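You operate a simulated robot arm through the tools that you are given. There is no shell and no other tool. Be economical: measure what you need, move in short steps, check, and stop when the job is done.

Carry out the task below with a simulated robot arm. There is one attempt and no reset: what you move stays moved.

## Task
Connect the horn branch of the main loom to the control module.
Fine: try the fixture's lock at the handwheel first and leave it locked; press its push clip home first; open the port cover of the plug's colour, push the plug in till it clicks, slide its latch in.

The check looks at the end state, three seconds after you hand in, the way a careful person would. Anything else that was tipped, shoved, dropped, spilled or broken makes it a failure. Lids that push on must go on centred and level and be pressed home; caps that screw on are set level and turned clockwise until they are tight.

## Robot
A 6-joint arm with a two-finger parallel gripper on a trunk, on a base that drives. Base frame: it is fixed to the floor where the robot stands at the start and does not move with it; the origin is under the middle of the robot, x ahead of it, y to its left, z up. Units: mm, degrees, N and s.
With the tool pointing down near the work surface it reaches from about 100 to 740 mm from the robot's upright axis, wherever it stands. Its first joint turns from -166.0 to 166.0 degrees. Places, roughly: blue plug, green plug, red plug [0, 1250, 1000]. Payload 3.91 kg.
The tool frame sits at the grasp point between the pads (the TCP): z along the fingers, y along the line on which they close. The tips reach 30 mm beyond it. The gripper opens to 110 mm. The fingers are 20 mm wide and 10 mm thick; the gripper's body (48 by 112 mm) begins 55 mm behind the TCP.
Orientation is that of the tool frame in the base frame, as a unit quaternion [x, y, z, w]. With the fingers straight down and closing along the base's y, the tool's x points along the base's -x, its y along +y and its z along -z.

## Interface
- The arm moves only by the tool drive_tool. Its argument "steps" is a list of rows, each an object of numbers (a shift or turn left out is 0, a gripper value left out holds the last): "tx", "ty", "tz": the shift along the base's x, y, z in units of 250 mm (1.0 is 250 mm); "rx", "ry", "rz": the turn, a rotation vector about the base's x, y, z in units of 180 degrees (1.0 is 180 degrees); "jaw": the finger opening in mm, from 0 to 110. In form: [{"tx": .., "ty": .., "tz": .., "rx": .., "ry": .., "rz": .., "jaw": ..}, ...]. A call has 1 to 12 rows; each row is the pose to reach, as a shift and turn from the pose commanded when the call began. A call with a number of a shift or a turn outside -1 to 1 is refused whole. Rows are played at 5 a second. More than 50 mm and 8.6 degrees between two rows, or a gripper value outside its range, and nothing of the call is played. A pose out of reach is approached as far as the arm can. The call stops where the force on the tool passes 90 N (or 10 N more than at its start, if that is more) or the arm is blocked; 0.2 s more then pass. The fingers move at their own pace (about 45 mm/s each) and stop on an object; they squeeze with about 26 N. The grip force told is the motor's: it shows also when the fingers shut on nothing. Time passes only in rows, and 0.2 s behind the last, so rows that repeat a pose let the fingers close. The reply holds the time, the measured pose of the TCP, the force on the tool along the base axes, the opening and the grip force, in the units named above and with some noise, with the torque about the TCP (base axes, N m) and any sound that the robot's microphone picked up.
- Cameras (640 x 400 px; columns grow to the right, rows downward): "scene" is now at [25.9, 141, 1615.1]; the picture's right is [-0.14, -0.99, 0.00], its down [-0.65, 0.10, -0.75] and it looks along [0.75, -0.11, -0.66] (base axes); focal length 262 px, centre (320, 200). "wrist" rides on the gripper at [71, 22, -107] in the tool frame; the picture's right is [-0.29, 0.96, 0.00], its down [-0.76, -0.23, -0.61] and it looks along [-0.58, -0.18, 0.79] (tool axes); focal length 243 px, centre (320, 200). There is no depth. A picture from a camera that has moved, and an enlarged one, comes with that camera's place and axes in the base frame and with its lens.
- snapshot(camera): a new picture of that camera. No time passes.
- move_column(by): slides the trunk up (or, below 0, down) by that many mm; the arm and the scene camera ride with it, the base frame stays. It gives what a move gives, with no picture.
- steer(legs): drives the robot by 1 to 6 legs, each [ahead, left, turn to the left] in mm, mm and degrees, along the robot's own axes; the way and the turn of a leg run together, so that a leg with both is an arc; at most 1500 mm and 180 degrees a leg. The arm and the cameras ride along, it lands a little off, and it stops where it bumps. It gives what a move gives.
- turn_head(pan, tilt): turns the head with the scene camera to pan (to the left, within 86 degrees either way) and tilt (down, from -29 to 69), counted from straight ahead of the robot. It gives what a move gives.
- zoom(camera, box): a new picture of the part [left, top, right, bottom] of that camera's present view, enlarged. No time passes.
- close_job(): hands the job in; it is judged then, once.

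Go step by step. Nothing tells you exact positions but the pictures and the camera data: compare them with the known pose of the tool, close in by small moves and look again before you grip or let go. The budget is 120 turns and 82 pictures, counting those below and the enlarged ones. Unless the task says otherwise, let go and move clear before handing in.

The tools are called after "Emit:" as a command line: name --argument value ..., lists and objects as JSON in quotes. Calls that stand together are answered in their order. drive_tool: Moves the arm, as the interface text tells. Its arguments: {"type":"object","properties":{"steps":{"type":"array","items":{"type":"object","properties":{"tx":{"type":"number"},"ty":{"type":"number"},"tz":{"type":"number"},"rx":{"type":"number"},"ry":{"type":"number"},"rz":{"type":"number"},"jaw":{"type":"number"}}}}},"required":["steps"]} The other tools are called the same way: move_column (by) slides the trunk up or down; steer (legs) drives the base; turn_head (pan, tilt) turns the head that bears the scene camera; snapshot (camera) takes a picture; zoom (camera, box) takes an enlarged picture of a part of a camera's view; close_job () hands the job in.

At the start:

```text
clock: 0.0
tool_pos: [510.5, 181.1, 1363.5]
orientation: [0.0, 1.0, 0.0, -0.001]
wrist_force: [0.1, -0.5, 0.6]
wrist_torque: [0.0, -0.01, 0.0]
opening: 109.9
grasp_force: 0.1
trunk travel left (down, up): [-576.0, 14.0]
robot x, y, heading: [0.3, 0.4, -0.2]
head pan, tilt: [-8.3, 41.1]
```

scene: 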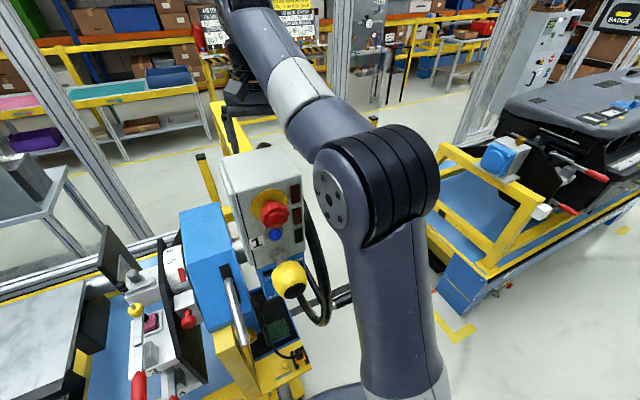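
wrist: 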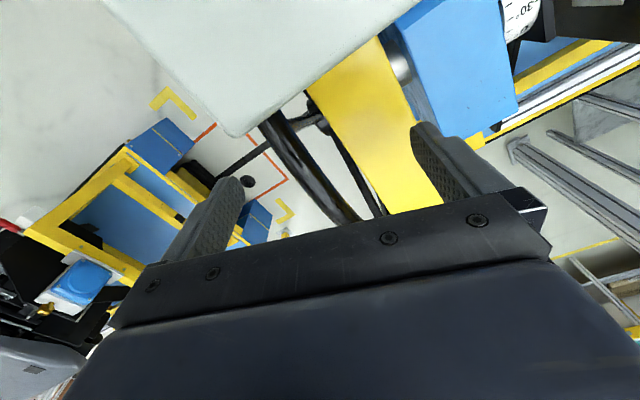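

I see a fixture just ahead-left; the plugs are said to be about 1250 mm to my left. I turn the head left to look there.

Emit:
turn_head --pan 75 --tilt 30

Emit:
snapshot --camera "scene"

```text
clock: 1.6
tool_pos: [511.3, 181.6, 1364.0]
orientation: [-0.001, 1.0, 0.0, 0.0]
wrist_force: [-0.1, -0.4, -0.4]
wrist_torque: [-0.02, 0.0, -0.01]
opening: 110.1
grasp_force: 0.1
trunk travel left (down, up): [-576.0, 14.0]
robot x, y, heading: [2.0, -1.2, 0.2]
head pan, tilt: [75.0, 30.0]
```

```text
79 pictures are left
camera scene: at [-34.1, 240.5, 1632.1], right [0.97, -0.26, 0.0], down [-0.13, -0.48, -0.87], along [0.22, 0.84, -0.5], focal length 262 px, centre (320, 200)
```

scene: 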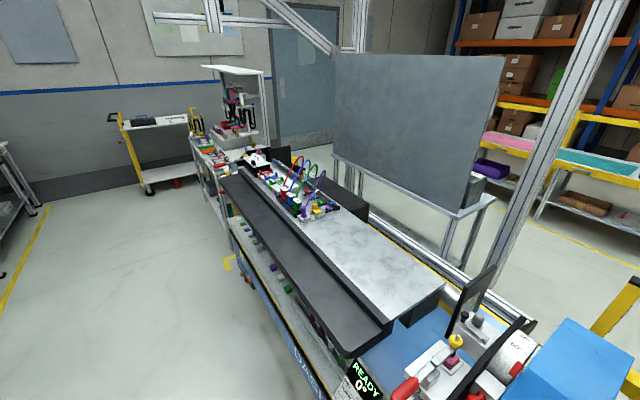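

A bench runs left with coloured plugs at its middle. The fixture with READY 0° display is nearer. I zoom in on both.

Emit:
zoom --camera "scene" --box '[220, 130, 380, 230]'

Emit:
zoom --camera "scene" --box '[330, 260, 554, 400]'

Emit:
turn_head --pan 40 --tilt 45

Emit:
snapshot --camera "scene"

```text
4.00 times, centred on (300, 180) of scene
camera zoom: at [-34.1, 240.5, 1632.1], right [0.97, -0.26, 0.0], down [-0.13, -0.48, -0.87], along [0.22, 0.84, -0.5], focal length 1050 px, centre (400, 280)
```

zoom: 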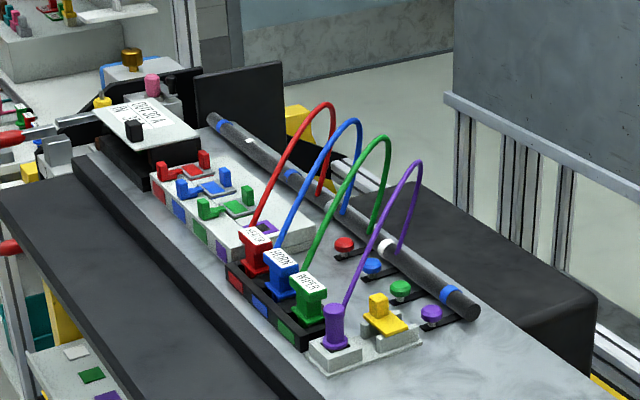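

```text
2.86 times, centred on (442, 330) of scene
camera zoom: at [-34.1, 240.5, 1632.1], right [0.97, -0.26, 0.0], down [-0.13, -0.48, -0.87], along [0.22, 0.84, -0.5], focal length 750 px, centre (-29, -171)
```

zoom: 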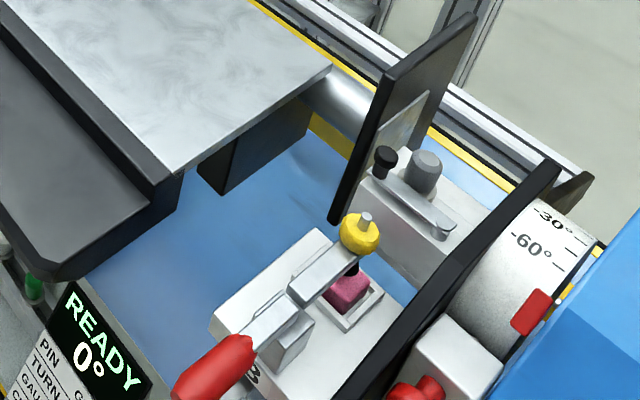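

```text
clock: 2.6
tool_pos: [510.9, 180.8, 1364.1]
orientation: [0.0, 1.0, 0.0, 0.0]
wrist_force: [0.6, 0.3, -0.3]
wrist_torque: [0.0, 0.01, 0.02]
opening: 110.1
grasp_force: 0.0
trunk travel left (down, up): [-576.0, 14.0]
robot x, y, heading: [-0.1, -1.1, 0.2]
head pan, tilt: [40.0, 45.0]
```

```text
76 pictures are left
camera scene: at [4.7, 205.5, 1609.5], right [0.64, -0.77, 0.0], down [-0.54, -0.45, -0.71], along [0.54, 0.46, -0.71], focal length 262 px, centre (320, 200)
```

scene: 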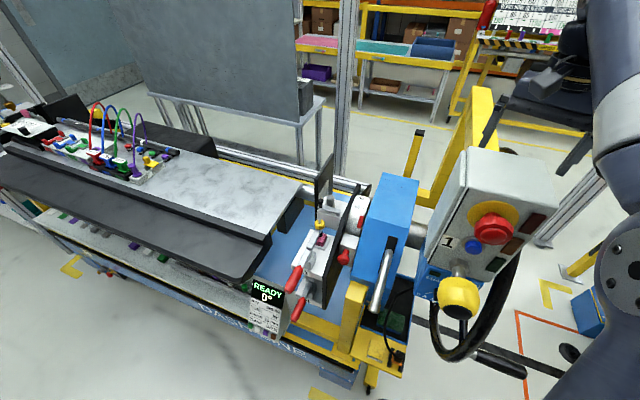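

The dash rotation fixture has a drum, a blue gearbox and a pendant. I look closer for the handwheel and the instruction card.

Emit:
zoom --camera "scene" --box '[240, 180, 400, 330]'

Emit:
zoom --camera "scene" --box '[340, 130, 580, 380]'

```text
2.67 times, centred on (320, 255) of scene
camera zoom: at [4.7, 205.5, 1609.5], right [0.64, -0.77, 0.0], down [-0.54, -0.45, -0.71], along [0.54, 0.46, -0.71], focal length 700 px, centre (320, 53)
```

zoom: 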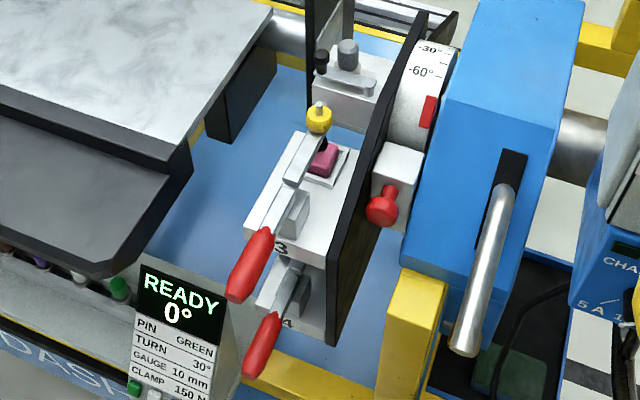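

```text
1.60 times, centred on (460, 255) of scene
camera zoom: at [4.7, 205.5, 1609.5], right [0.64, -0.77, 0.0], down [-0.54, -0.45, -0.71], along [0.54, 0.46, -0.71], focal length 420 px, centre (96, 112)
```

zoom: 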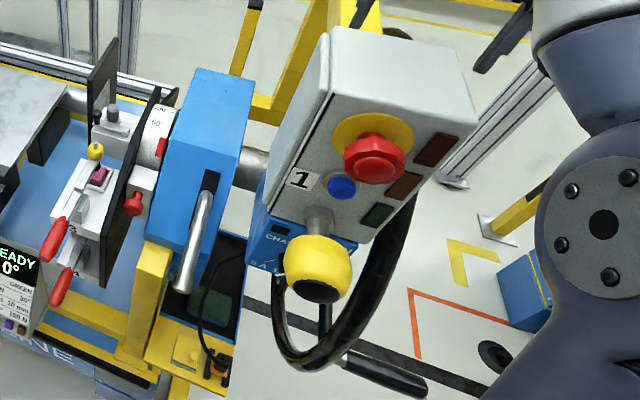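

I can't identify the handwheel yet; it may be hidden behind the pendant. I look at other directions before driving.

Emit:
turn_head --pan 15 --tilt 62

Emit:
snapshot --camera "scene"

Emit:
turn_head --pan 86 --tilt 55

Emit:
snapshot --camera "scene"

Emit:
turn_head --pan -60 --tilt 35

Emit:
snapshot --camera "scene"

```text
clock: 3.5
tool_pos: [511.2, 181.3, 1364.3]
orientation: [0.0, 1.0, 0.0, 0.001]
wrist_force: [-0.2, 0.1, -0.4]
wrist_torque: [0.01, -0.01, -0.02]
opening: 110.0
grasp_force: 0.1
trunk travel left (down, up): [-576.0, 14.0]
robot x, y, heading: [-1.5, -4.1, -0.1]
head pan, tilt: [15.0, 62.0]
```

```text
73 pictures are left
camera scene: at [4.6, 169.9, 1587.7], right [0.26, -0.97, 0.0], down [-0.85, -0.23, -0.47], along [0.45, 0.12, -0.88], focal length 262 px, centre (320, 200)
```

scene: 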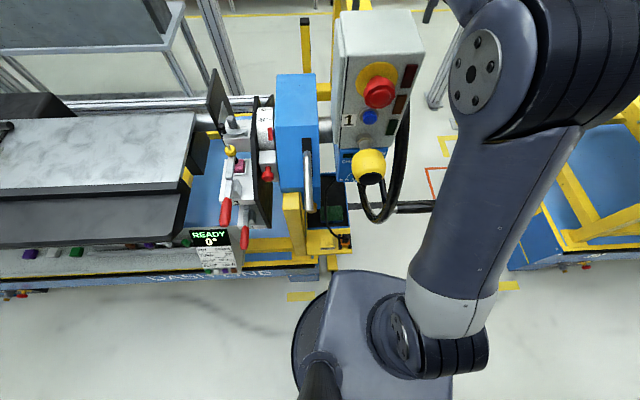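

```text
clock: 4.9
tool_pos: [512.4, 180.9, 1364.1]
orientation: [0.0, 1.0, -0.001, 0.0]
wrist_force: [-0.1, 0.3, -0.4]
wrist_torque: [0.0, -0.04, -0.02]
opening: 109.6
grasp_force: 0.0
trunk travel left (down, up): [-576.0, 14.0]
robot x, y, heading: [0.5, 1.6, 0.2]
head pan, tilt: [85.9, 55.0]
```

```text
72 pictures are left
camera scene: at [-52.4, 225.1, 1596.0], right [1.0, -0.07, 0.0], down [-0.06, -0.82, -0.57], along [0.04, 0.57, -0.82], focal length 262 px, centre (320, 200)
```

scene: 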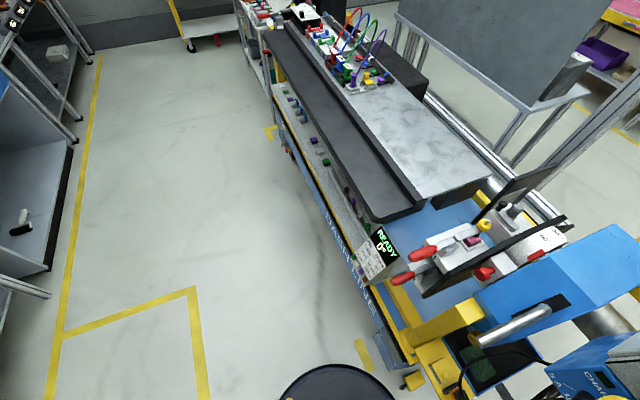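

```text
clock: 7.2
tool_pos: [511.6, 180.2, 1364.4]
orientation: [0.0, 1.0, -0.001, 0.0]
wrist_force: [-0.2, -0.2, -0.2]
wrist_torque: [0.0, 0.01, 0.01]
opening: 110.1
grasp_force: 0.1
trunk travel left (down, up): [-576.0, 14.0]
robot x, y, heading: [-2.3, 2.4, -0.1]
head pan, tilt: [-60.0, 35.0]
```

```text
71 pictures are left
camera scene: at [-13.5, 77.0, 1624.3], right [-0.87, -0.5, 0.0], down [-0.29, 0.5, -0.82], along [0.41, -0.71, -0.57], focal length 262 px, centre (320, 200)
```

scene: 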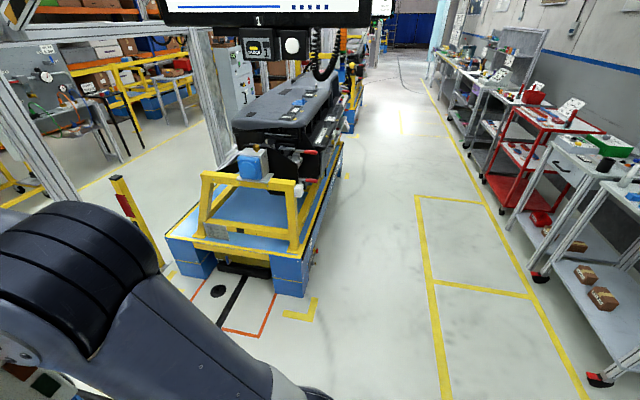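

The silver bar on the gearbox's near face could be a lever, so I still need to find the wheel. I back off and get a wider view with the arm out of the way.

Emit:
steer --legs '[[-600, 0, 0]]'

Emit:
turn_head --pan 15 --tilt 30

Emit:
snapshot --camera "scene"

```text
clock: 8.5
tool_pos: [456.5, 180.0, 1363.8]
orientation: [0.015, 1.0, 0.005, 0.023]
wrist_force: [26.2, 9.2, -3.9]
wrist_torque: [-0.65, 0.05, -1.53]
opening: 109.9
grasp_force: 0.0
trunk travel left (down, up): [-576.0, 14.0]
robot x, y, heading: [-77.2, 3.5, -0.5]
head pan, tilt: [-60.0, 35.0]
stopped in leg 1: the force on the tool passed its limit at 116 N (the readings are from after the stop); the commanded pose is now the measured one
```

```text
clock: 10.0
tool_pos: [455.0, 181.6, 1363.6]
orientation: [0.014, 1.0, 0.005, 0.023]
wrist_force: [34.9, 7.6, -17.2]
wrist_torque: [-0.99, 0.09, -2.04]
opening: 110.2
grasp_force: 0.1
trunk travel left (down, up): [-576.0, 14.0]
robot x, y, heading: [-73.4, 1.9, 0.1]
head pan, tilt: [15.0, 30.0]
```

```text
70 pictures are left
camera scene: at [-36.5, 178.7, 1631.6], right [0.26, -0.97, 0.0], down [-0.49, -0.13, -0.86], along [0.83, 0.22, -0.5], focal length 262 px, centre (320, 200)
```

scene: 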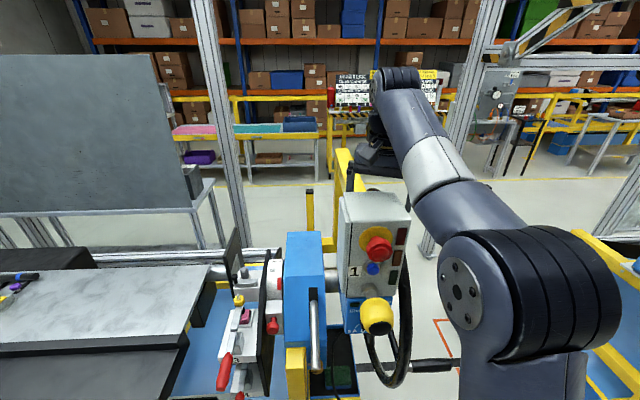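

The gripper touched the pendant behind it. I ease forward off it, then raise the arm.

Emit:
drive_tool --steps '[{"tx": 0.1}, {"tx": 0.2}, {"tx": 0.2, "tz": 0.15}, {"tx": 0.2, "tz": 0.3}, {"tx": 0.2, "tz": 0.45}, {"tx": 0.2, "tz": 0.6}, {"tx": 0.2, "tz": 0.75}, {"tx": 0.2, "tz": 0.9}, {"tx": 0.2, "tz": 0.9}]'

Emit:
snapshot --camera "scene"

Emit:
snapshot --camera "wrist"

```text
clock: 12.0
tool_pos: [459.6, 166.0, 1378.8]
orientation: [0.016, 1.0, 0.004, 0.022]
wrist_force: [62.5, 20.8, -41.5]
wrist_torque: [-2.29, -0.99, -3.65]
opening: 110.0
grasp_force: 0.2
out of reach, approached as far as the arm can: row 2, 3, 4, 5, 6, 7, 8, 9
trunk travel left (down, up): [-576.0, 14.0]
robot x, y, heading: [-73.5, 1.8, -0.3]
head pan, tilt: [15.0, 30.0]
```

```text
69 pictures are left
camera scene: at [-28.6, 182.4, 1630.6], right [0.26, -0.97, 0.0], down [-0.49, -0.13, -0.86], along [0.83, 0.22, -0.51], focal length 262 px, centre (320, 200)
```

scene: 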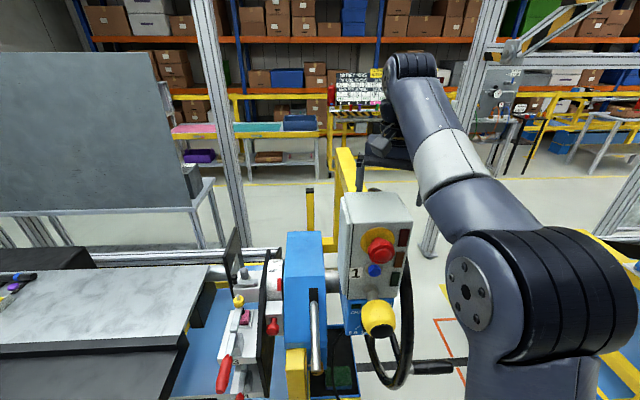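

```text
68 pictures are left
camera wrist: at [383.4, 187.9, 1484.4], right [0.32, 0.95, 0.02], down [0.72, -0.26, 0.64], along [0.61, -0.19, -0.77], focal length 243 px, centre (320, 200)
```

wrist: 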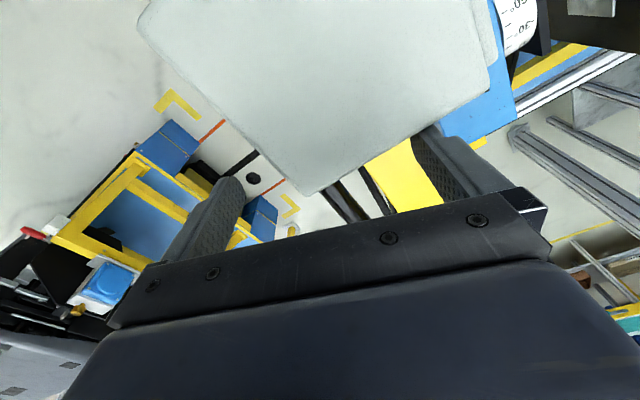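

The arm is at its reach limit and still pressed on the pendant. I drive the base back forward to free it.

Emit:
steer --legs '[[80, 0, 0]]'

Emit:
drive_tool --steps '[{"tz": 0.05}]'

```text
clock: 13.0
tool_pos: [521.4, 158.1, 1390.2]
orientation: [0.012, 1.0, 0.006, 0.026]
wrist_force: [0.3, -0.4, -0.1]
wrist_torque: [0.02, -0.01, 0.0]
opening: 109.9
grasp_force: 0.0
trunk travel left (down, up): [-576.0, 14.0]
robot x, y, heading: [5.9, 0.7, -0.1]
head pan, tilt: [15.0, 30.0]
```

```text
clock: 13.4
tool_pos: [514.9, 157.8, 1394.6]
orientation: [0.012, 1.0, 0.007, 0.028]
wrist_force: [-0.5, 0.2, -0.4]
wrist_torque: [0.0, -0.01, -0.01]
opening: 110.1
grasp_force: 0.1
out of reach, approached as far as the arm can: row 1
trunk travel left (down, up): [-576.0, 14.0]
robot x, y, heading: [5.0, 1.6, 0.2]
head pan, tilt: [15.0, 30.0]
```

Free again. I swing the tool right, away from the pendant, then draw it in.

Emit:
drive_tool --steps '[{"ty": -0.18, "tz": -0.05}, {"ty": -0.36, "tz": -0.05}, {"ty": -0.54, "tz": -0.05}, {"ty": -0.72, "tz": -0.05}, {"ty": -0.9, "tz": -0.05}, {"ty": -0.98, "tz": -0.05, "tx": -0.1}, {"ty": -1, "tz": -0.05, "tx": -0.28}, {"ty": -1, "tz": -0.05, "tx": -0.46}, {"ty": -1, "tz": -0.05, "tx": -0.64}]'

Emit:
snapshot --camera "scene"

```text
clock: 15.4
tool_pos: [354.7, -91.7, 1381.5]
orientation: [0.013, 1.0, 0.006, 0.026]
wrist_force: [0.2, 0.2, 0.4]
wrist_torque: [0.03, 0.0, 0.02]
opening: 110.2
grasp_force: 0.1
trunk travel left (down, up): [-576.0, 14.0]
robot x, y, heading: [6.8, 1.8, -0.1]
head pan, tilt: [15.0, 30.0]
```

```text
67 pictures are left
camera scene: at [34.0, 176.8, 1632.1], right [0.26, -0.97, 0.0], down [-0.48, -0.13, -0.87], along [0.84, 0.22, -0.5], focal length 262 px, centre (320, 200)
```

scene: 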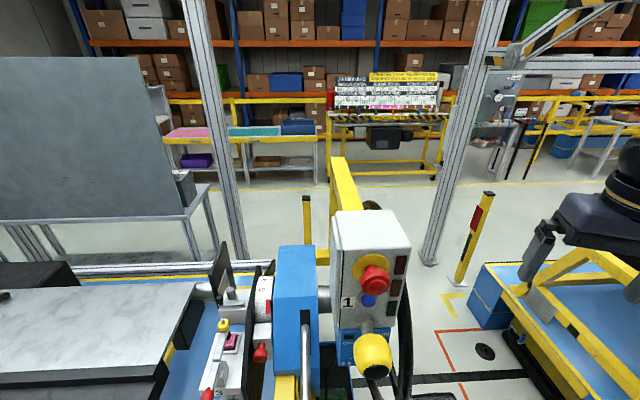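

The arm is clear now. I back off for a wide view of the headstock.

Emit:
steer --legs '[[-550, 0, 0]]'

Emit:
turn_head --pan 12 --tilt 32

Emit:
snapshot --camera "scene"

```text
clock: 18.6
tool_pos: [-192.7, -90.9, 1380.5]
orientation: [0.013, 1.0, 0.007, 0.026]
wrist_force: [-0.6, 0.4, -0.1]
wrist_torque: [-0.02, -0.03, 0.03]
opening: 109.9
grasp_force: 0.0
trunk travel left (down, up): [-576.0, 14.0]
robot x, y, heading: [-546.1, 2.2, -0.3]
head pan, tilt: [15.0, 30.0]
```

```text
clock: 19.2
tool_pos: [-192.4, -90.1, 1381.2]
orientation: [0.015, 1.0, 0.007, 0.025]
wrist_force: [-1.2, 0.2, -0.9]
wrist_torque: [-0.01, 0.0, 0.0]
opening: 110.0
grasp_force: 0.2
trunk travel left (down, up): [-576.0, 14.0]
robot x, y, heading: [-543.1, 4.9, -0.1]
head pan, tilt: [12.0, 32.0]
```

```text
66 pictures are left
camera scene: at [-514.1, 173.6, 1629.0], right [0.2, -0.98, 0.0], down [-0.52, -0.11, -0.85], along [0.83, 0.17, -0.53], focal length 262 px, centre (320, 200)
```

scene: 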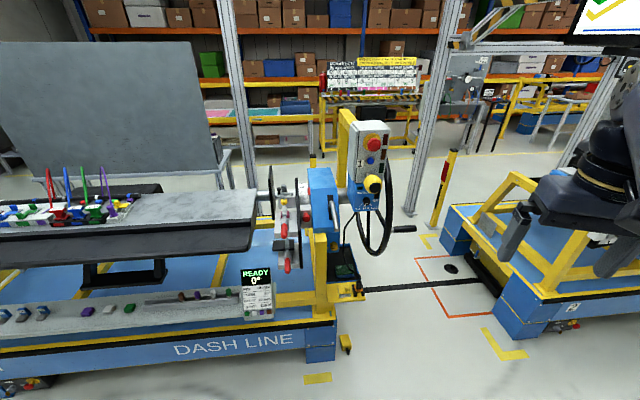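

The black handwheel with its crank handle is now visible to the right of the pendant. I zoom in on it, the display, and the dash.

Emit:
zoom --camera "scene" --box '[320, 110, 430, 290]'

Emit:
zoom --camera "scene" --box '[220, 170, 350, 330]'

Emit:
zoom --camera "scene" --box '[0, 150, 260, 300]'

```text
2.22 times, centred on (375, 200) of scene
camera zoom: at [-514.1, 173.6, 1629.0], right [0.2, -0.98, 0.0], down [-0.52, -0.11, -0.85], along [0.83, 0.17, -0.53], focal length 583 px, centre (198, 200)
```

zoom: 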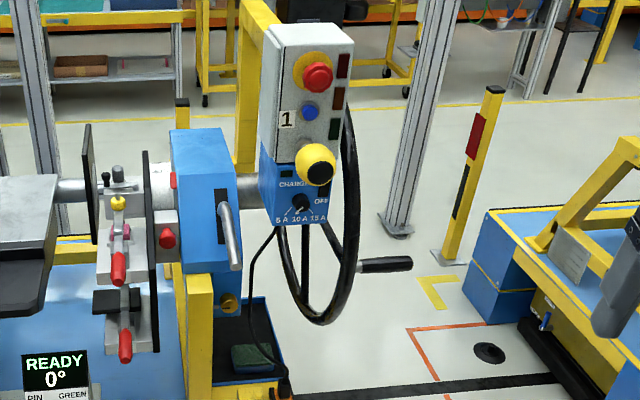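

```text
2.50 times, centred on (285, 250) of scene
camera zoom: at [-514.1, 173.6, 1629.0], right [0.2, -0.98, 0.0], down [-0.52, -0.11, -0.85], along [0.83, 0.17, -0.53], focal length 656 px, centre (408, 75)
```

zoom: 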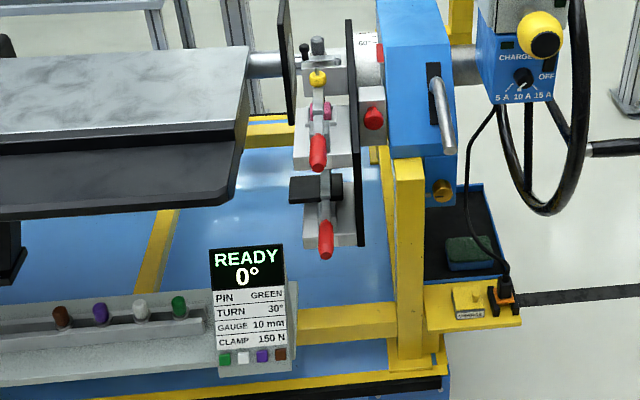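

```text
2.46 times, centred on (130, 225) of scene
camera zoom: at [-514.1, 173.6, 1629.0], right [0.2, -0.98, 0.0], down [-0.52, -0.11, -0.85], along [0.83, 0.17, -0.53], focal length 646 px, centre (788, 138)
```

zoom: 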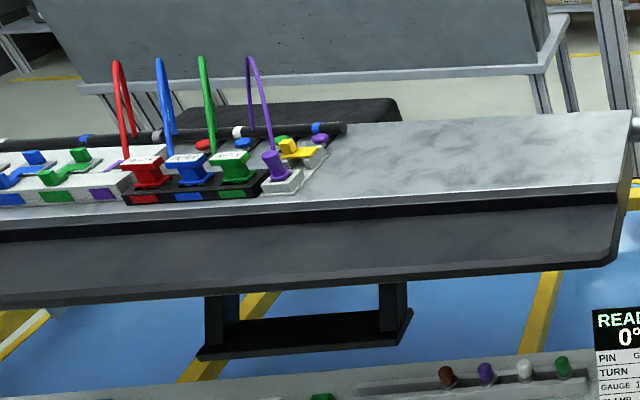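

The handwheel's crank grip runs from about [340,65,985] to [362,-30,985]. I drive in and turn the gripper so it closes along x around that grip.

Emit:
steer --legs '[[430, 0, 0]]'

Emit:
drive_tool --steps '[{"rz": 0.045, "tz": -0.1}, {"rz": 0.09, "tz": -0.25}, {"rz": 0.135, "tz": -0.4}, {"rz": 0.18, "tz": -0.5}, {"rz": 0.225, "tz": -0.6}, {"rz": 0.27, "tz": -0.7}, {"rz": 0.315, "tz": -0.8}, {"rz": 0.36, "tz": -0.9}, {"rz": 0.405, "tz": -1}, {"rz": 0.45, "tz": -1}, {"rz": 0.5, "tz": -1}, {"rz": 0.5, "tz": -1}]'

Emit:
turn_head --pan -10 --tilt 50

Emit:
snapshot --camera "scene"

Emit:
snapshot --camera "wrist"

```text
clock: 21.8
tool_pos: [233.5, -88.3, 1381.3]
orientation: [0.012, 1.0, 0.007, 0.025]
wrist_force: [-0.8, 0.1, -0.3]
wrist_torque: [0.04, 0.01, 0.01]
opening: 110.1
grasp_force: 0.1
trunk travel left (down, up): [-576.0, 14.0]
robot x, y, heading: [-119.0, 1.4, 0.0]
head pan, tilt: [12.0, 32.0]
```

```text
refused: row 11 steps farther than a row can; nothing moved
```

```text
clock: 22.7
tool_pos: [233.7, -90.0, 1382.1]
orientation: [0.012, 1.0, 0.007, 0.025]
wrist_force: [0.0, 0.3, 0.2]
wrist_torque: [-0.01, -0.02, 0.0]
opening: 110.1
grasp_force: 0.0
trunk travel left (down, up): [-576.0, 14.0]
robot x, y, heading: [-118.3, 1.7, -0.0]
head pan, tilt: [-10.0, 50.0]
```

```text
62 pictures are left
camera scene: at [-101.2, 140.8, 1602.6], right [-0.17, -0.98, 0.0], down [-0.75, 0.13, -0.64], along [0.63, -0.11, -0.77], focal length 262 px, centre (320, 200)
```

scene: 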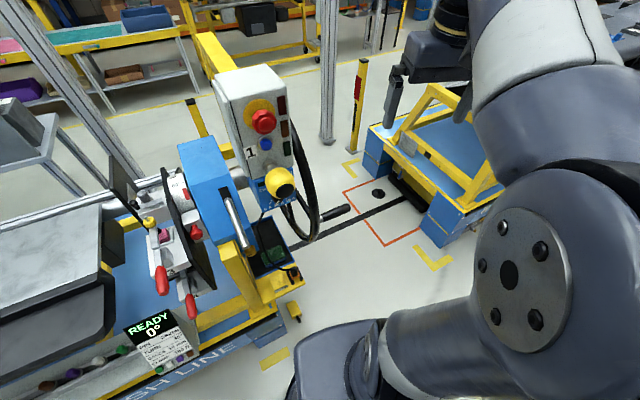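

```text
61 pictures are left
camera wrist: at [156.7, -68.0, 1485.4], right [0.31, 0.95, 0.03], down [0.72, -0.26, 0.64], along [0.62, -0.18, -0.77], focal length 243 px, centre (320, 200)
```

wrist: 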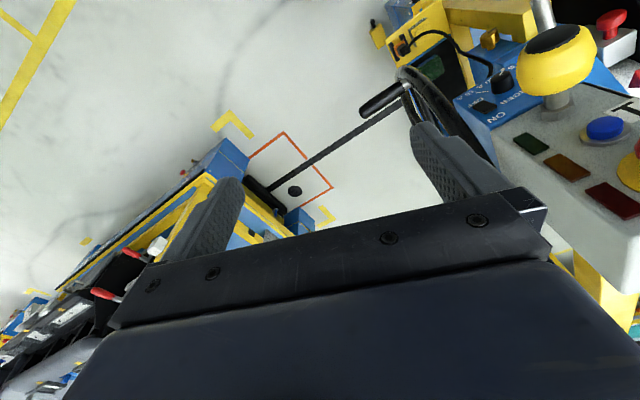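

Handle triangulated: end about [375,-30,970], root about [352,66,970]. I turn the gripper about 103° to align with it and come over it.

Emit:
drive_tool --steps '[{"rz": 0.045, "tz": -0.1}, {"rz": 0.09, "tz": -0.2}, {"rz": 0.135, "tz": -0.3}, {"rz": 0.18, "tz": -0.4}, {"rz": 0.225, "tz": -0.5}, {"rz": 0.27, "tz": -0.6}, {"rz": 0.315, "tz": -0.7}, {"rz": 0.36, "tz": -0.8}, {"rz": 0.405, "tz": -0.9}, {"rz": 0.45, "tz": -0.95}, {"rz": 0.495, "tz": -0.98}, {"rz": 0.54, "tz": -1}]'

Emit:
drive_tool --steps '[{"tx": 0.1, "ty": 0.05, "rz": 0.032}, {"tx": 0.25, "ty": 0.15, "rz": 0.032}, {"tx": 0.4, "ty": 0.25, "rz": 0.032}, {"tx": 0.5, "ty": 0.33, "rz": 0.032}, {"tx": 0.53, "ty": 0.33, "rz": 0.032}]'

Emit:
snapshot --camera "wrist"

Emit:
snapshot --camera "scene"

```text
clock: 25.3
tool_pos: [232.9, -90.2, 1131.2]
orientation: [0.743, -0.668, -0.023, -0.012]
wrist_force: [-0.2, -0.1, 0.6]
wrist_torque: [0.0, 0.01, -0.02]
opening: 110.1
grasp_force: 0.1
trunk travel left (down, up): [-576.0, 14.0]
robot x, y, heading: [-115.1, 0.2, 0.2]
head pan, tilt: [-10.0, 50.0]
```

```text
clock: 26.5
tool_pos: [366.6, -8.5, 1131.2]
orientation: [0.775, -0.632, -0.024, -0.011]
wrist_force: [0.3, 0.0, -0.3]
wrist_torque: [-0.03, 0.01, -0.01]
opening: 109.9
grasp_force: 0.1
trunk travel left (down, up): [-576.0, 14.0]
robot x, y, heading: [-119.4, 0.3, -0.1]
head pan, tilt: [-10.0, 50.0]
```

```text
60 pictures are left
camera wrist: at [361.2, -87.1, 1235.8], right [-1.0, 0.09, 0.03], down [0.09, 0.76, 0.64], along [0.04, 0.64, -0.77], focal length 243 px, centre (320, 200)
```

wrist: 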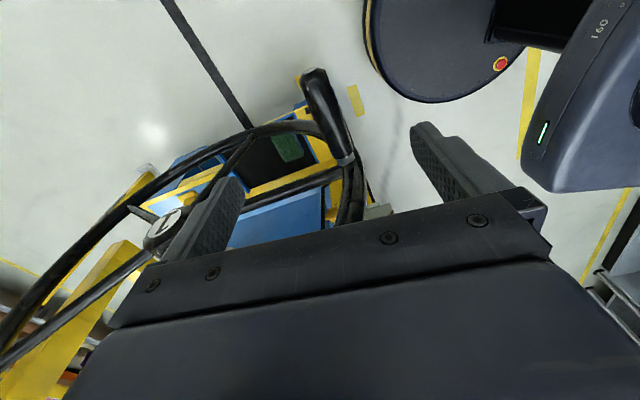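

```text
59 pictures are left
camera scene: at [-101.1, 140.8, 1602.5], right [-0.17, -0.98, 0.0], down [-0.75, 0.13, -0.64], along [0.63, -0.11, -0.77], focal length 262 px, centre (320, 200)
```

scene: 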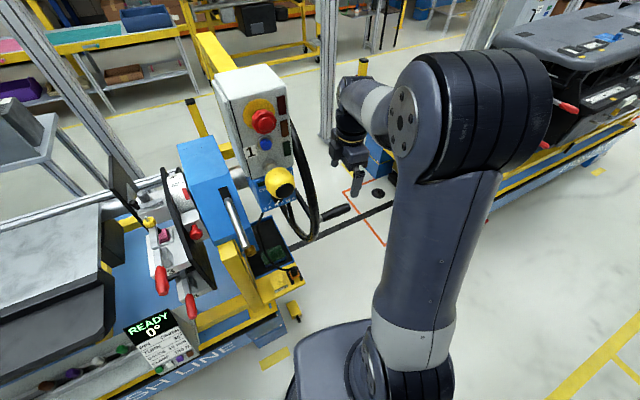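

The gripper is aligned over the handle. I descend to straddle it, then close gently.

Emit:
drive_tool --steps '[{"tz": -0.15, "tx": -0.01, "ty": 0.02}, {"tz": -0.3, "tx": -0.02, "ty": 0.04}, {"tz": -0.45, "tx": -0.02, "ty": 0.04}, {"tz": -0.58, "tx": -0.02, "ty": 0.04}, {"tz": -0.62, "tx": -0.02, "ty": 0.04, "jaw": 60}, {"tz": -0.62, "tx": -0.02, "ty": 0.04, "jaw": 60}, {"tz": -0.62, "tx": -0.02, "ty": 0.04, "jaw": 60}]'

Emit:
snapshot --camera "wrist"

Emit:
zoom --camera "scene" --box '[240, 100, 420, 260]'

```text
clock: 28.1
tool_pos: [358.7, 2.7, 975.1]
orientation: [0.775, -0.631, -0.024, -0.01]
wrist_force: [-0.2, 0.5, 0.5]
wrist_torque: [-0.02, 0.04, 0.0]
opening: 59.9
grasp_force: 0.1
trunk travel left (down, up): [-576.0, 14.0]
robot x, y, heading: [-123.0, 1.6, 0.2]
head pan, tilt: [-10.0, 50.0]
```

```text
58 pictures are left
camera wrist: at [354.6, -77.0, 1080.6], right [-1.0, 0.09, 0.03], down [0.09, 0.76, 0.64], along [0.04, 0.64, -0.77], focal length 243 px, centre (320, 200)
```

wrist: 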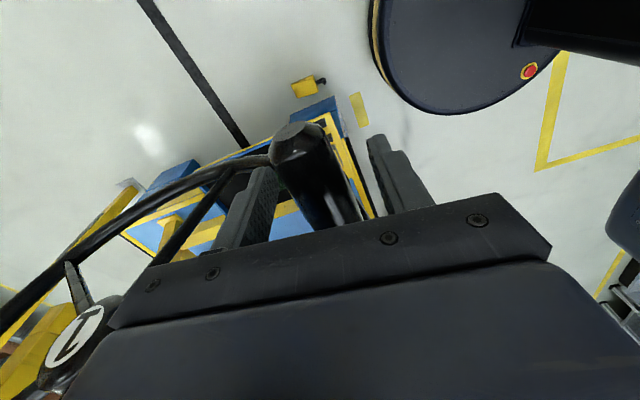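

```text
2.50 times, centred on (330, 180) of scene
camera zoom: at [-101.2, 140.7, 1602.6], right [-0.17, -0.98, 0.0], down [-0.75, 0.13, -0.64], along [0.63, -0.11, -0.77], focal length 656 px, centre (295, 250)
```

zoom: 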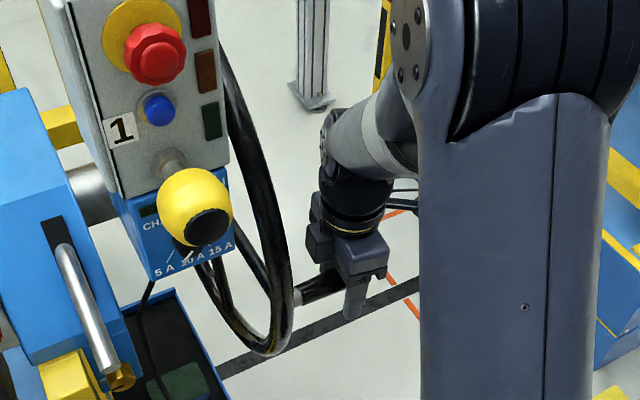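

The handle sits between the fingers. I close on it.

Emit:
drive_tool --steps '[{"jaw": 15}, {"jaw": 15}, {"jaw": 15}, {"jaw": 15}]'

Emit:
snapshot --camera "wrist"

```text
clock: 29.1
tool_pos: [357.6, 2.6, 975.5]
orientation: [0.775, -0.632, -0.025, -0.01]
wrist_force: [-7.4, -1.6, -1.8]
wrist_torque: [0.28, 0.2, 0.7]
opening: 29.7
grasp_force: 45.3
trunk travel left (down, up): [-576.0, 14.0]
robot x, y, heading: [-115.1, 1.8, 0.5]
head pan, tilt: [-10.0, 50.0]
```

```text
56 pictures are left
camera wrist: at [353.7, -77.3, 1080.7], right [-1.0, 0.09, 0.03], down [0.09, 0.76, 0.64], along [0.04, 0.64, -0.77], focal length 243 px, centre (320, 200)
```

wrist: 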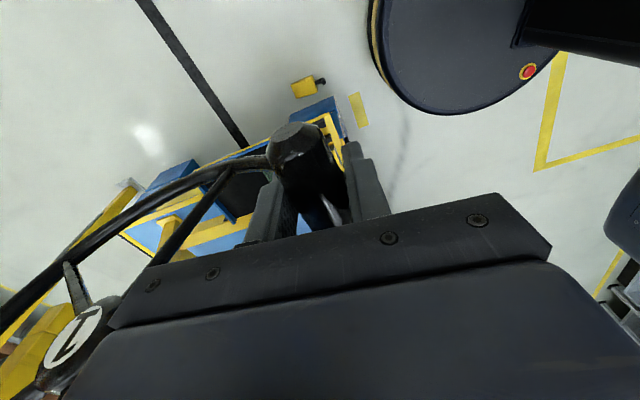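

Gripped at 30 mm. The handle is at the front of the wheel, so I try it by easing down, then up.

Emit:
drive_tool --steps '[{"tz": -0.015}, {"tz": -0.03}, {"tz": -0.045}, {"tz": -0.06}, {"tz": -0.06}]'

```text
clock: 30.3
tool_pos: [358.5, 3.1, 961.9]
orientation: [0.774, -0.632, -0.023, -0.013]
wrist_force: [-16.1, -7.4, 45.5]
wrist_torque: [-0.1, -0.18, 0.99]
opening: 29.9
grasp_force: 44.8
trunk travel left (down, up): [-576.0, 14.0]
robot x, y, heading: [-117.8, 2.0, 0.0]
head pan, tilt: [-10.0, 50.0]
```

It resisted with 45 N. I check whether the wheel moved or the grip slid, via the wrist view and drum scale.

Emit:
snapshot --camera "wrist"

Emit:
drive_tool --steps '[{"tz": 0.03}, {"tz": 0.06}, {"tz": 0.075}, {"tz": 0.09}, {"tz": 0.09}]'

Emit:
zoom --camera "scene" --box '[110, 100, 350, 350]'

```text
55 pictures are left
camera wrist: at [352.9, -77.0, 1067.4], right [-1.0, 0.09, 0.02], down [0.08, 0.76, 0.64], along [0.04, 0.64, -0.77], focal length 243 px, centre (320, 200)
```

wrist: 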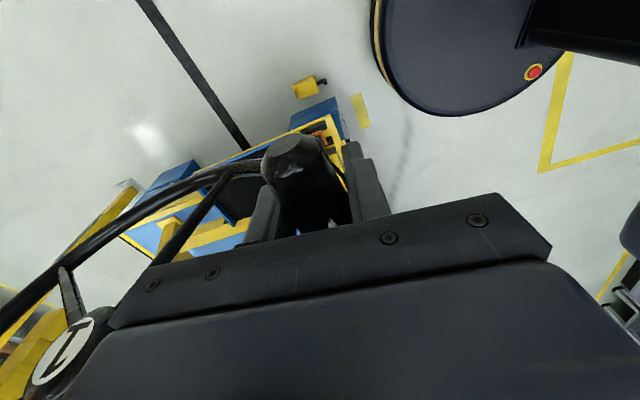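

```text
clock: 31.5
tool_pos: [357.4, 2.9, 981.6]
orientation: [0.775, -0.632, -0.026, -0.01]
wrist_force: [-18.9, -5.8, -27.5]
wrist_torque: [0.04, 0.11, 0.68]
opening: 29.9
grasp_force: 44.3
trunk travel left (down, up): [-576.0, 14.0]
robot x, y, heading: [-120.0, 2.0, 0.2]
head pan, tilt: [-10.0, 50.0]
```

```text
1.60 times, centred on (230, 225) of scene
camera zoom: at [-101.6, 140.0, 1602.5], right [-0.17, -0.98, 0.0], down [-0.75, 0.13, -0.64], along [0.63, -0.11, -0.77], focal length 420 px, centre (464, 160)
```

zoom: 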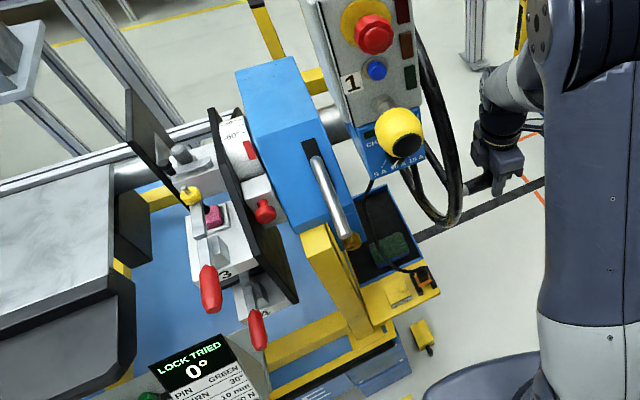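

The display reads "LOCK TRIED 0°", and the lock held. I release the wheel and lift away.

Emit:
drive_tool --steps '[{"tz": -0.03}, {"tz": -0.03, "jaw": 70}, {"tz": -0.03, "jaw": 70}, {"tz": -0.03, "jaw": 70}, {"tz": 0.1}, {"tz": 0.25}, {"tz": 0.4}, {"tz": 0.55}, {"tz": 0.7, "ty": -0.1}, {"tz": 0.85, "ty": -0.2}, {"tz": 1, "ty": -0.2}]'

Emit:
drive_tool --steps '[{"tx": -0.19}, {"tx": -0.38}, {"tx": -0.55}, {"tx": -0.55, "tz": 0.19}, {"tx": -0.55, "tz": 0.35}]'

Emit:
steer --legs '[[-200, 0, 0], [0, 1150, 0]]'

Emit:
turn_head --pan 0 --tilt 40

Emit:
snapshot --camera "scene"

```text
clock: 33.9
tool_pos: [361.9, -46.1, 1232.8]
orientation: [0.775, -0.632, -0.024, -0.01]
wrist_force: [0.2, 0.3, 0.7]
wrist_torque: [0.0, 0.01, 0.01]
opening: 69.8
grasp_force: 0.1
trunk travel left (down, up): [-576.0, 14.0]
robot x, y, heading: [-120.4, 0.7, -0.2]
head pan, tilt: [-10.0, 50.0]
```

```text
clock: 35.1
tool_pos: [222.8, -48.4, 1320.6]
orientation: [0.775, -0.632, -0.023, -0.011]
wrist_force: [-0.7, 0.0, -0.3]
wrist_torque: [0.02, 0.0, 0.02]
opening: 70.0
grasp_force: 0.0
trunk travel left (down, up): [-576.0, 14.0]
robot x, y, heading: [-121.4, 1.1, 0.0]
head pan, tilt: [-10.0, 50.0]
```

```text
clock: 42.2
tool_pos: [12.3, 1108.3, 1319.9]
orientation: [0.779, -0.626, -0.024, -0.011]
wrist_force: [0.6, 0.7, 1.0]
wrist_torque: [0.04, 0.03, 0.0]
opening: 70.0
grasp_force: 0.1
trunk travel left (down, up): [-576.0, 14.0]
robot x, y, heading: [-330.6, 1151.5, 1.0]
head pan, tilt: [-10.0, 50.0]
```

```text
clock: 42.9
tool_pos: [11.4, 1109.4, 1319.4]
orientation: [0.779, -0.626, -0.025, -0.01]
wrist_force: [-0.2, -0.5, -1.0]
wrist_torque: [0.03, 0.03, -0.01]
opening: 70.1
grasp_force: 0.1
trunk travel left (down, up): [-576.0, 14.0]
robot x, y, heading: [-329.2, 1150.8, 0.9]
head pan, tilt: [0.0, 40.0]
```

```text
53 pictures are left
camera scene: at [-305.2, 1306.4, 1616.7], right [0.02, -1.0, 0.0], down [-0.64, -0.01, -0.77], along [0.77, 0.01, -0.64], focal length 262 px, centre (320, 200)
```

scene: 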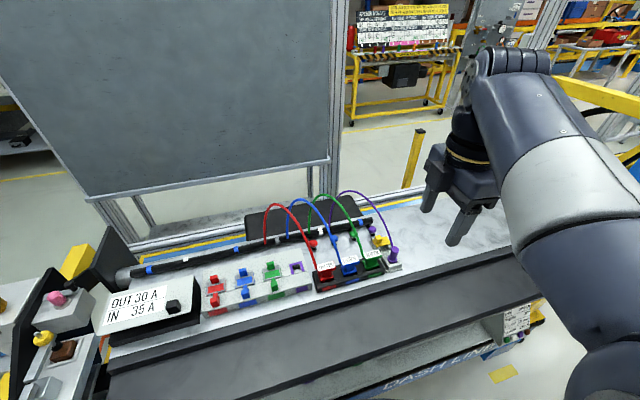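

I am now in front of the plugs. I zoom in to read labels and layout.

Emit:
zoom --camera "scene" --box '[190, 180, 410, 320]'

Emit:
zoom --camera "scene" --box '[290, 220, 410, 300]'

```text
2.86 times, centred on (300, 250) of scene
camera zoom: at [-305.2, 1306.4, 1616.7], right [0.02, -1.0, 0.0], down [-0.64, -0.01, -0.77], along [0.77, 0.01, -0.64], focal length 750 px, centre (377, 57)
```

zoom: 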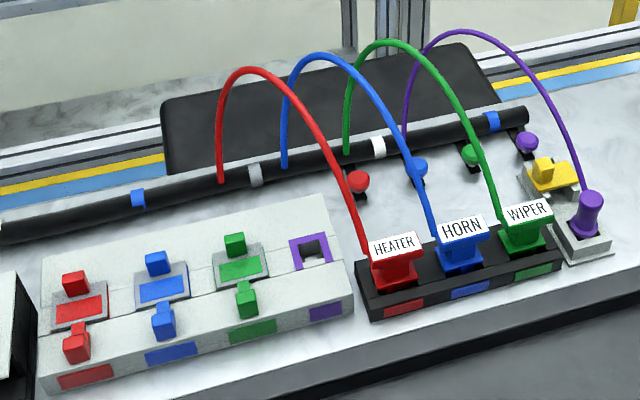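

```text
5.00 times, centred on (350, 260) of scene
camera zoom: at [-305.2, 1306.4, 1616.7], right [0.02, -1.0, 0.0], down [-0.64, -0.01, -0.77], along [0.77, 0.01, -0.64], focal length 1312 px, centre (170, -100)
```

zoom: 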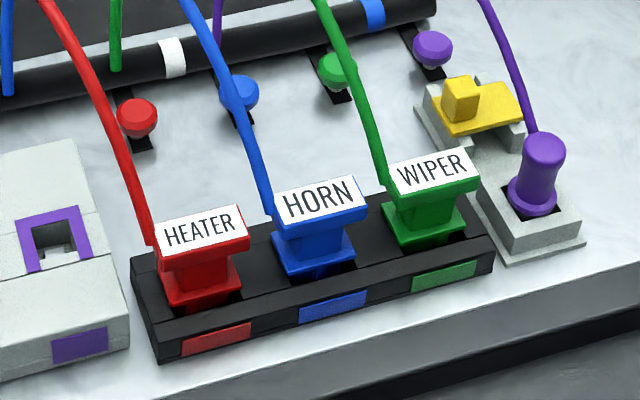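

HORN is the blue plug, near [90,1238,1080]; the row is turned about 18°. The module ports are near y 1490. I shift left a bit, square the tool to the row, and look with the wrist camera.

Emit:
steer --legs '[[0, 170, 0]]'

Emit:
drive_tool --steps '[{"rz": -0.045}, {"rz": -0.09}, {"rz": -0.135}, {"rz": -0.18}, {"rz": -0.225}, {"rz": -0.27}, {"rz": -0.315}, {"rz": -0.36}, {"rz": -0.405}, {"rz": -0.44}, {"rz": -0.469}, {"rz": -0.469}]'

Emit:
snapshot --camera "wrist"

```text
clock: 44.2
tool_pos: [-18.1, 1166.3, 1321.4]
orientation: [0.747, -0.664, -0.023, -0.014]
wrist_force: [0.3, 0.1, -0.4]
wrist_torque: [0.0, 0.01, 0.01]
opening: 70.0
grasp_force: 0.0
trunk travel left (down, up): [-576.0, 14.0]
robot x, y, heading: [-351.4, 1244.3, -4.8]
head pan, tilt: [0.0, 40.0]
stopped in leg 1: the robot was blocked; the commanded pose is now the measured one
```

```text
clock: 46.8
tool_pos: [-18.3, 1164.3, 1321.9]
orientation: [-0.105, 0.994, 0.01, 0.028]
wrist_force: [-0.2, -0.1, 0.2]
wrist_torque: [0.01, 0.0, -0.01]
opening: 69.9
grasp_force: 0.0
trunk travel left (down, up): [-576.0, 14.0]
robot x, y, heading: [-349.3, 1242.4, -4.7]
head pan, tilt: [0.0, 40.0]
```

```text
50 pictures are left
camera wrist: at [-98.9, 1167.9, 1425.8], right [0.08, 1.0, 0.03], down [0.76, -0.08, 0.65], along [0.65, -0.03, -0.76], focal length 243 px, centre (320, 200)
```

wrist: 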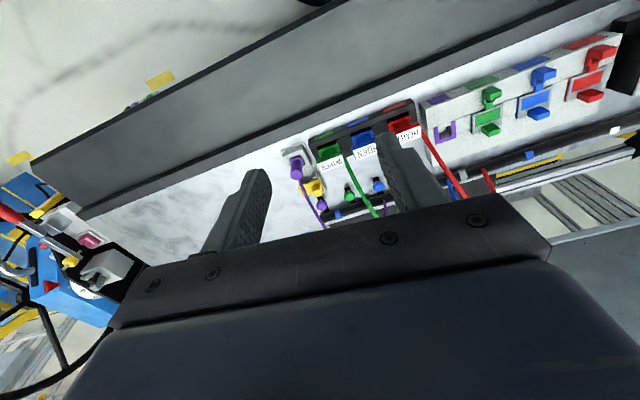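

The base bumped something on the left. I check what it touched before moving again.

Emit:
turn_head --pan 65 --tilt 60

Emit:
snapshot --camera "scene"

```text
clock: 48.2
tool_pos: [-17.1, 1163.7, 1321.4]
orientation: [-0.106, 0.994, 0.01, 0.027]
wrist_force: [0.4, -0.1, 0.3]
wrist_torque: [-0.03, 0.0, 0.01]
opening: 70.1
grasp_force: 0.1
trunk travel left (down, up): [-576.0, 14.0]
robot x, y, heading: [-346.6, 1244.8, -4.8]
head pan, tilt: [65.0, 60.0]
```

```text
49 pictures are left
camera scene: at [-366.3, 1459.2, 1590.3], right [0.87, -0.5, 0.0], down [-0.43, -0.75, -0.5], along [0.25, 0.43, -0.86], focal length 262 px, centre (320, 200)
```

scene: 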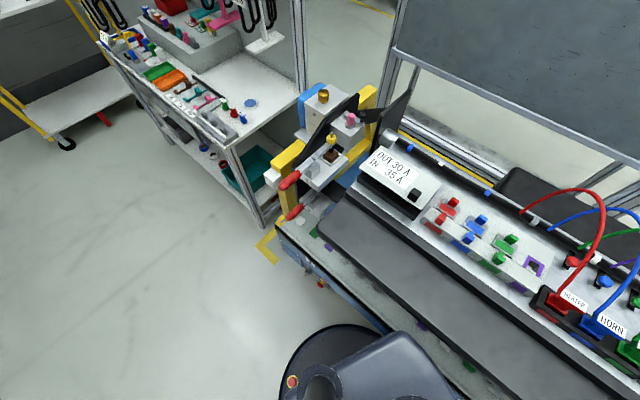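

The round base just touched the bench's lower frame. I back off a bit, straighten, and shift left.

Emit:
steer --legs '[[-70, 0, 5], [0, 90, 0]]'

Emit:
turn_head --pan 5 --tilt 45

Emit:
zoom --camera "scene" --box '[160, 120, 440, 300]'

```text
clock: 49.9
tool_pos: [-80.3, 1289.3, 1320.2]
orientation: [-0.15, 0.988, 0.011, 0.023]
wrist_force: [-0.2, 1.1, 0.2]
wrist_torque: [0.01, 0.0, 0.02]
opening: 70.0
grasp_force: 0.1
trunk travel left (down, up): [-576.0, 14.0]
robot x, y, heading: [-421.4, 1336.1, -0.2]
head pan, tilt: [65.0, 60.0]
```

```text
clock: 51.2
tool_pos: [-79.2, 1288.6, 1321.2]
orientation: [-0.15, 0.988, 0.011, 0.024]
wrist_force: [0.6, 0.4, -0.2]
wrist_torque: [-0.01, 0.0, 0.01]
opening: 69.7
grasp_force: 0.0
trunk travel left (down, up): [-576.0, 14.0]
robot x, y, heading: [-420.9, 1335.8, 0.1]
head pan, tilt: [5.0, 45.0]
```

```text
2.22 times, centred on (300, 210) of scene
camera zoom: at [-397.2, 1499.3, 1609.5], right [0.09, -1.0, 0.0], down [-0.7, -0.06, -0.71], along [0.7, 0.06, -0.71], focal length 583 px, centre (364, 178)
```

zoom: 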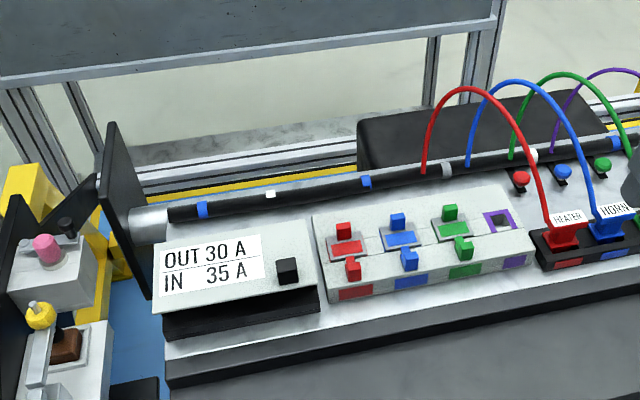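

Blue clip head is about [195,1273,1050]. The blue and green wire arcs pass near it, so I look from above first.

Emit:
drive_tool --steps '[{"tx": 0.19, "rx": -0.0092, "ry": 0.014}, {"tx": 0.38, "rx": -0.0092, "ry": 0.014}, {"tx": 0.57, "ty": -0.04, "rx": -0.0092, "ry": 0.014}, {"tx": 0.76, "ty": -0.08, "rx": -0.0092, "ry": 0.014}, {"tx": 0.8, "ty": -0.08, "rx": -0.0092, "ry": 0.014}, {"tx": 0.8, "ty": -0.08, "rx": -0.0092, "ry": 0.014}]'

Emit:
snapshot --camera "wrist"

```text
clock: 52.6
tool_pos: [121.7, 1267.4, 1318.9]
orientation: [-0.15, 0.989, 0.0, 0.0]
wrist_force: [0.0, -0.7, -0.2]
wrist_torque: [-0.03, -0.02, -0.02]
opening: 70.1
grasp_force: 0.1
trunk travel left (down, up): [-576.0, 14.0]
robot x, y, heading: [-419.3, 1340.7, 0.1]
head pan, tilt: [5.0, 45.0]
```

```text
47 pictures are left
camera wrist: at [46.3, 1267.1, 1428.0], right [-0.01, 1.0, 0.0], down [0.79, 0.0, 0.61], along [0.61, 0.0, -0.79], focal length 243 px, centre (320, 200)
```

wrist: 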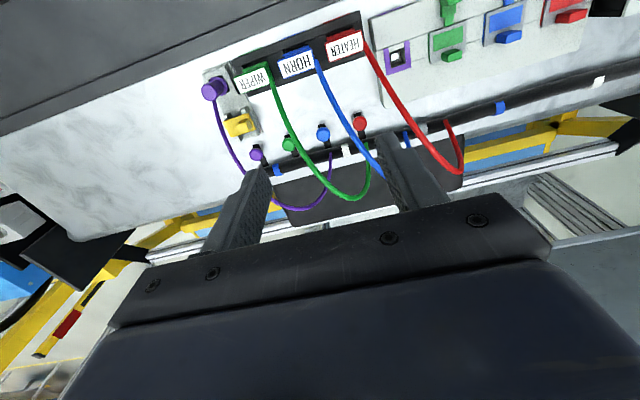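

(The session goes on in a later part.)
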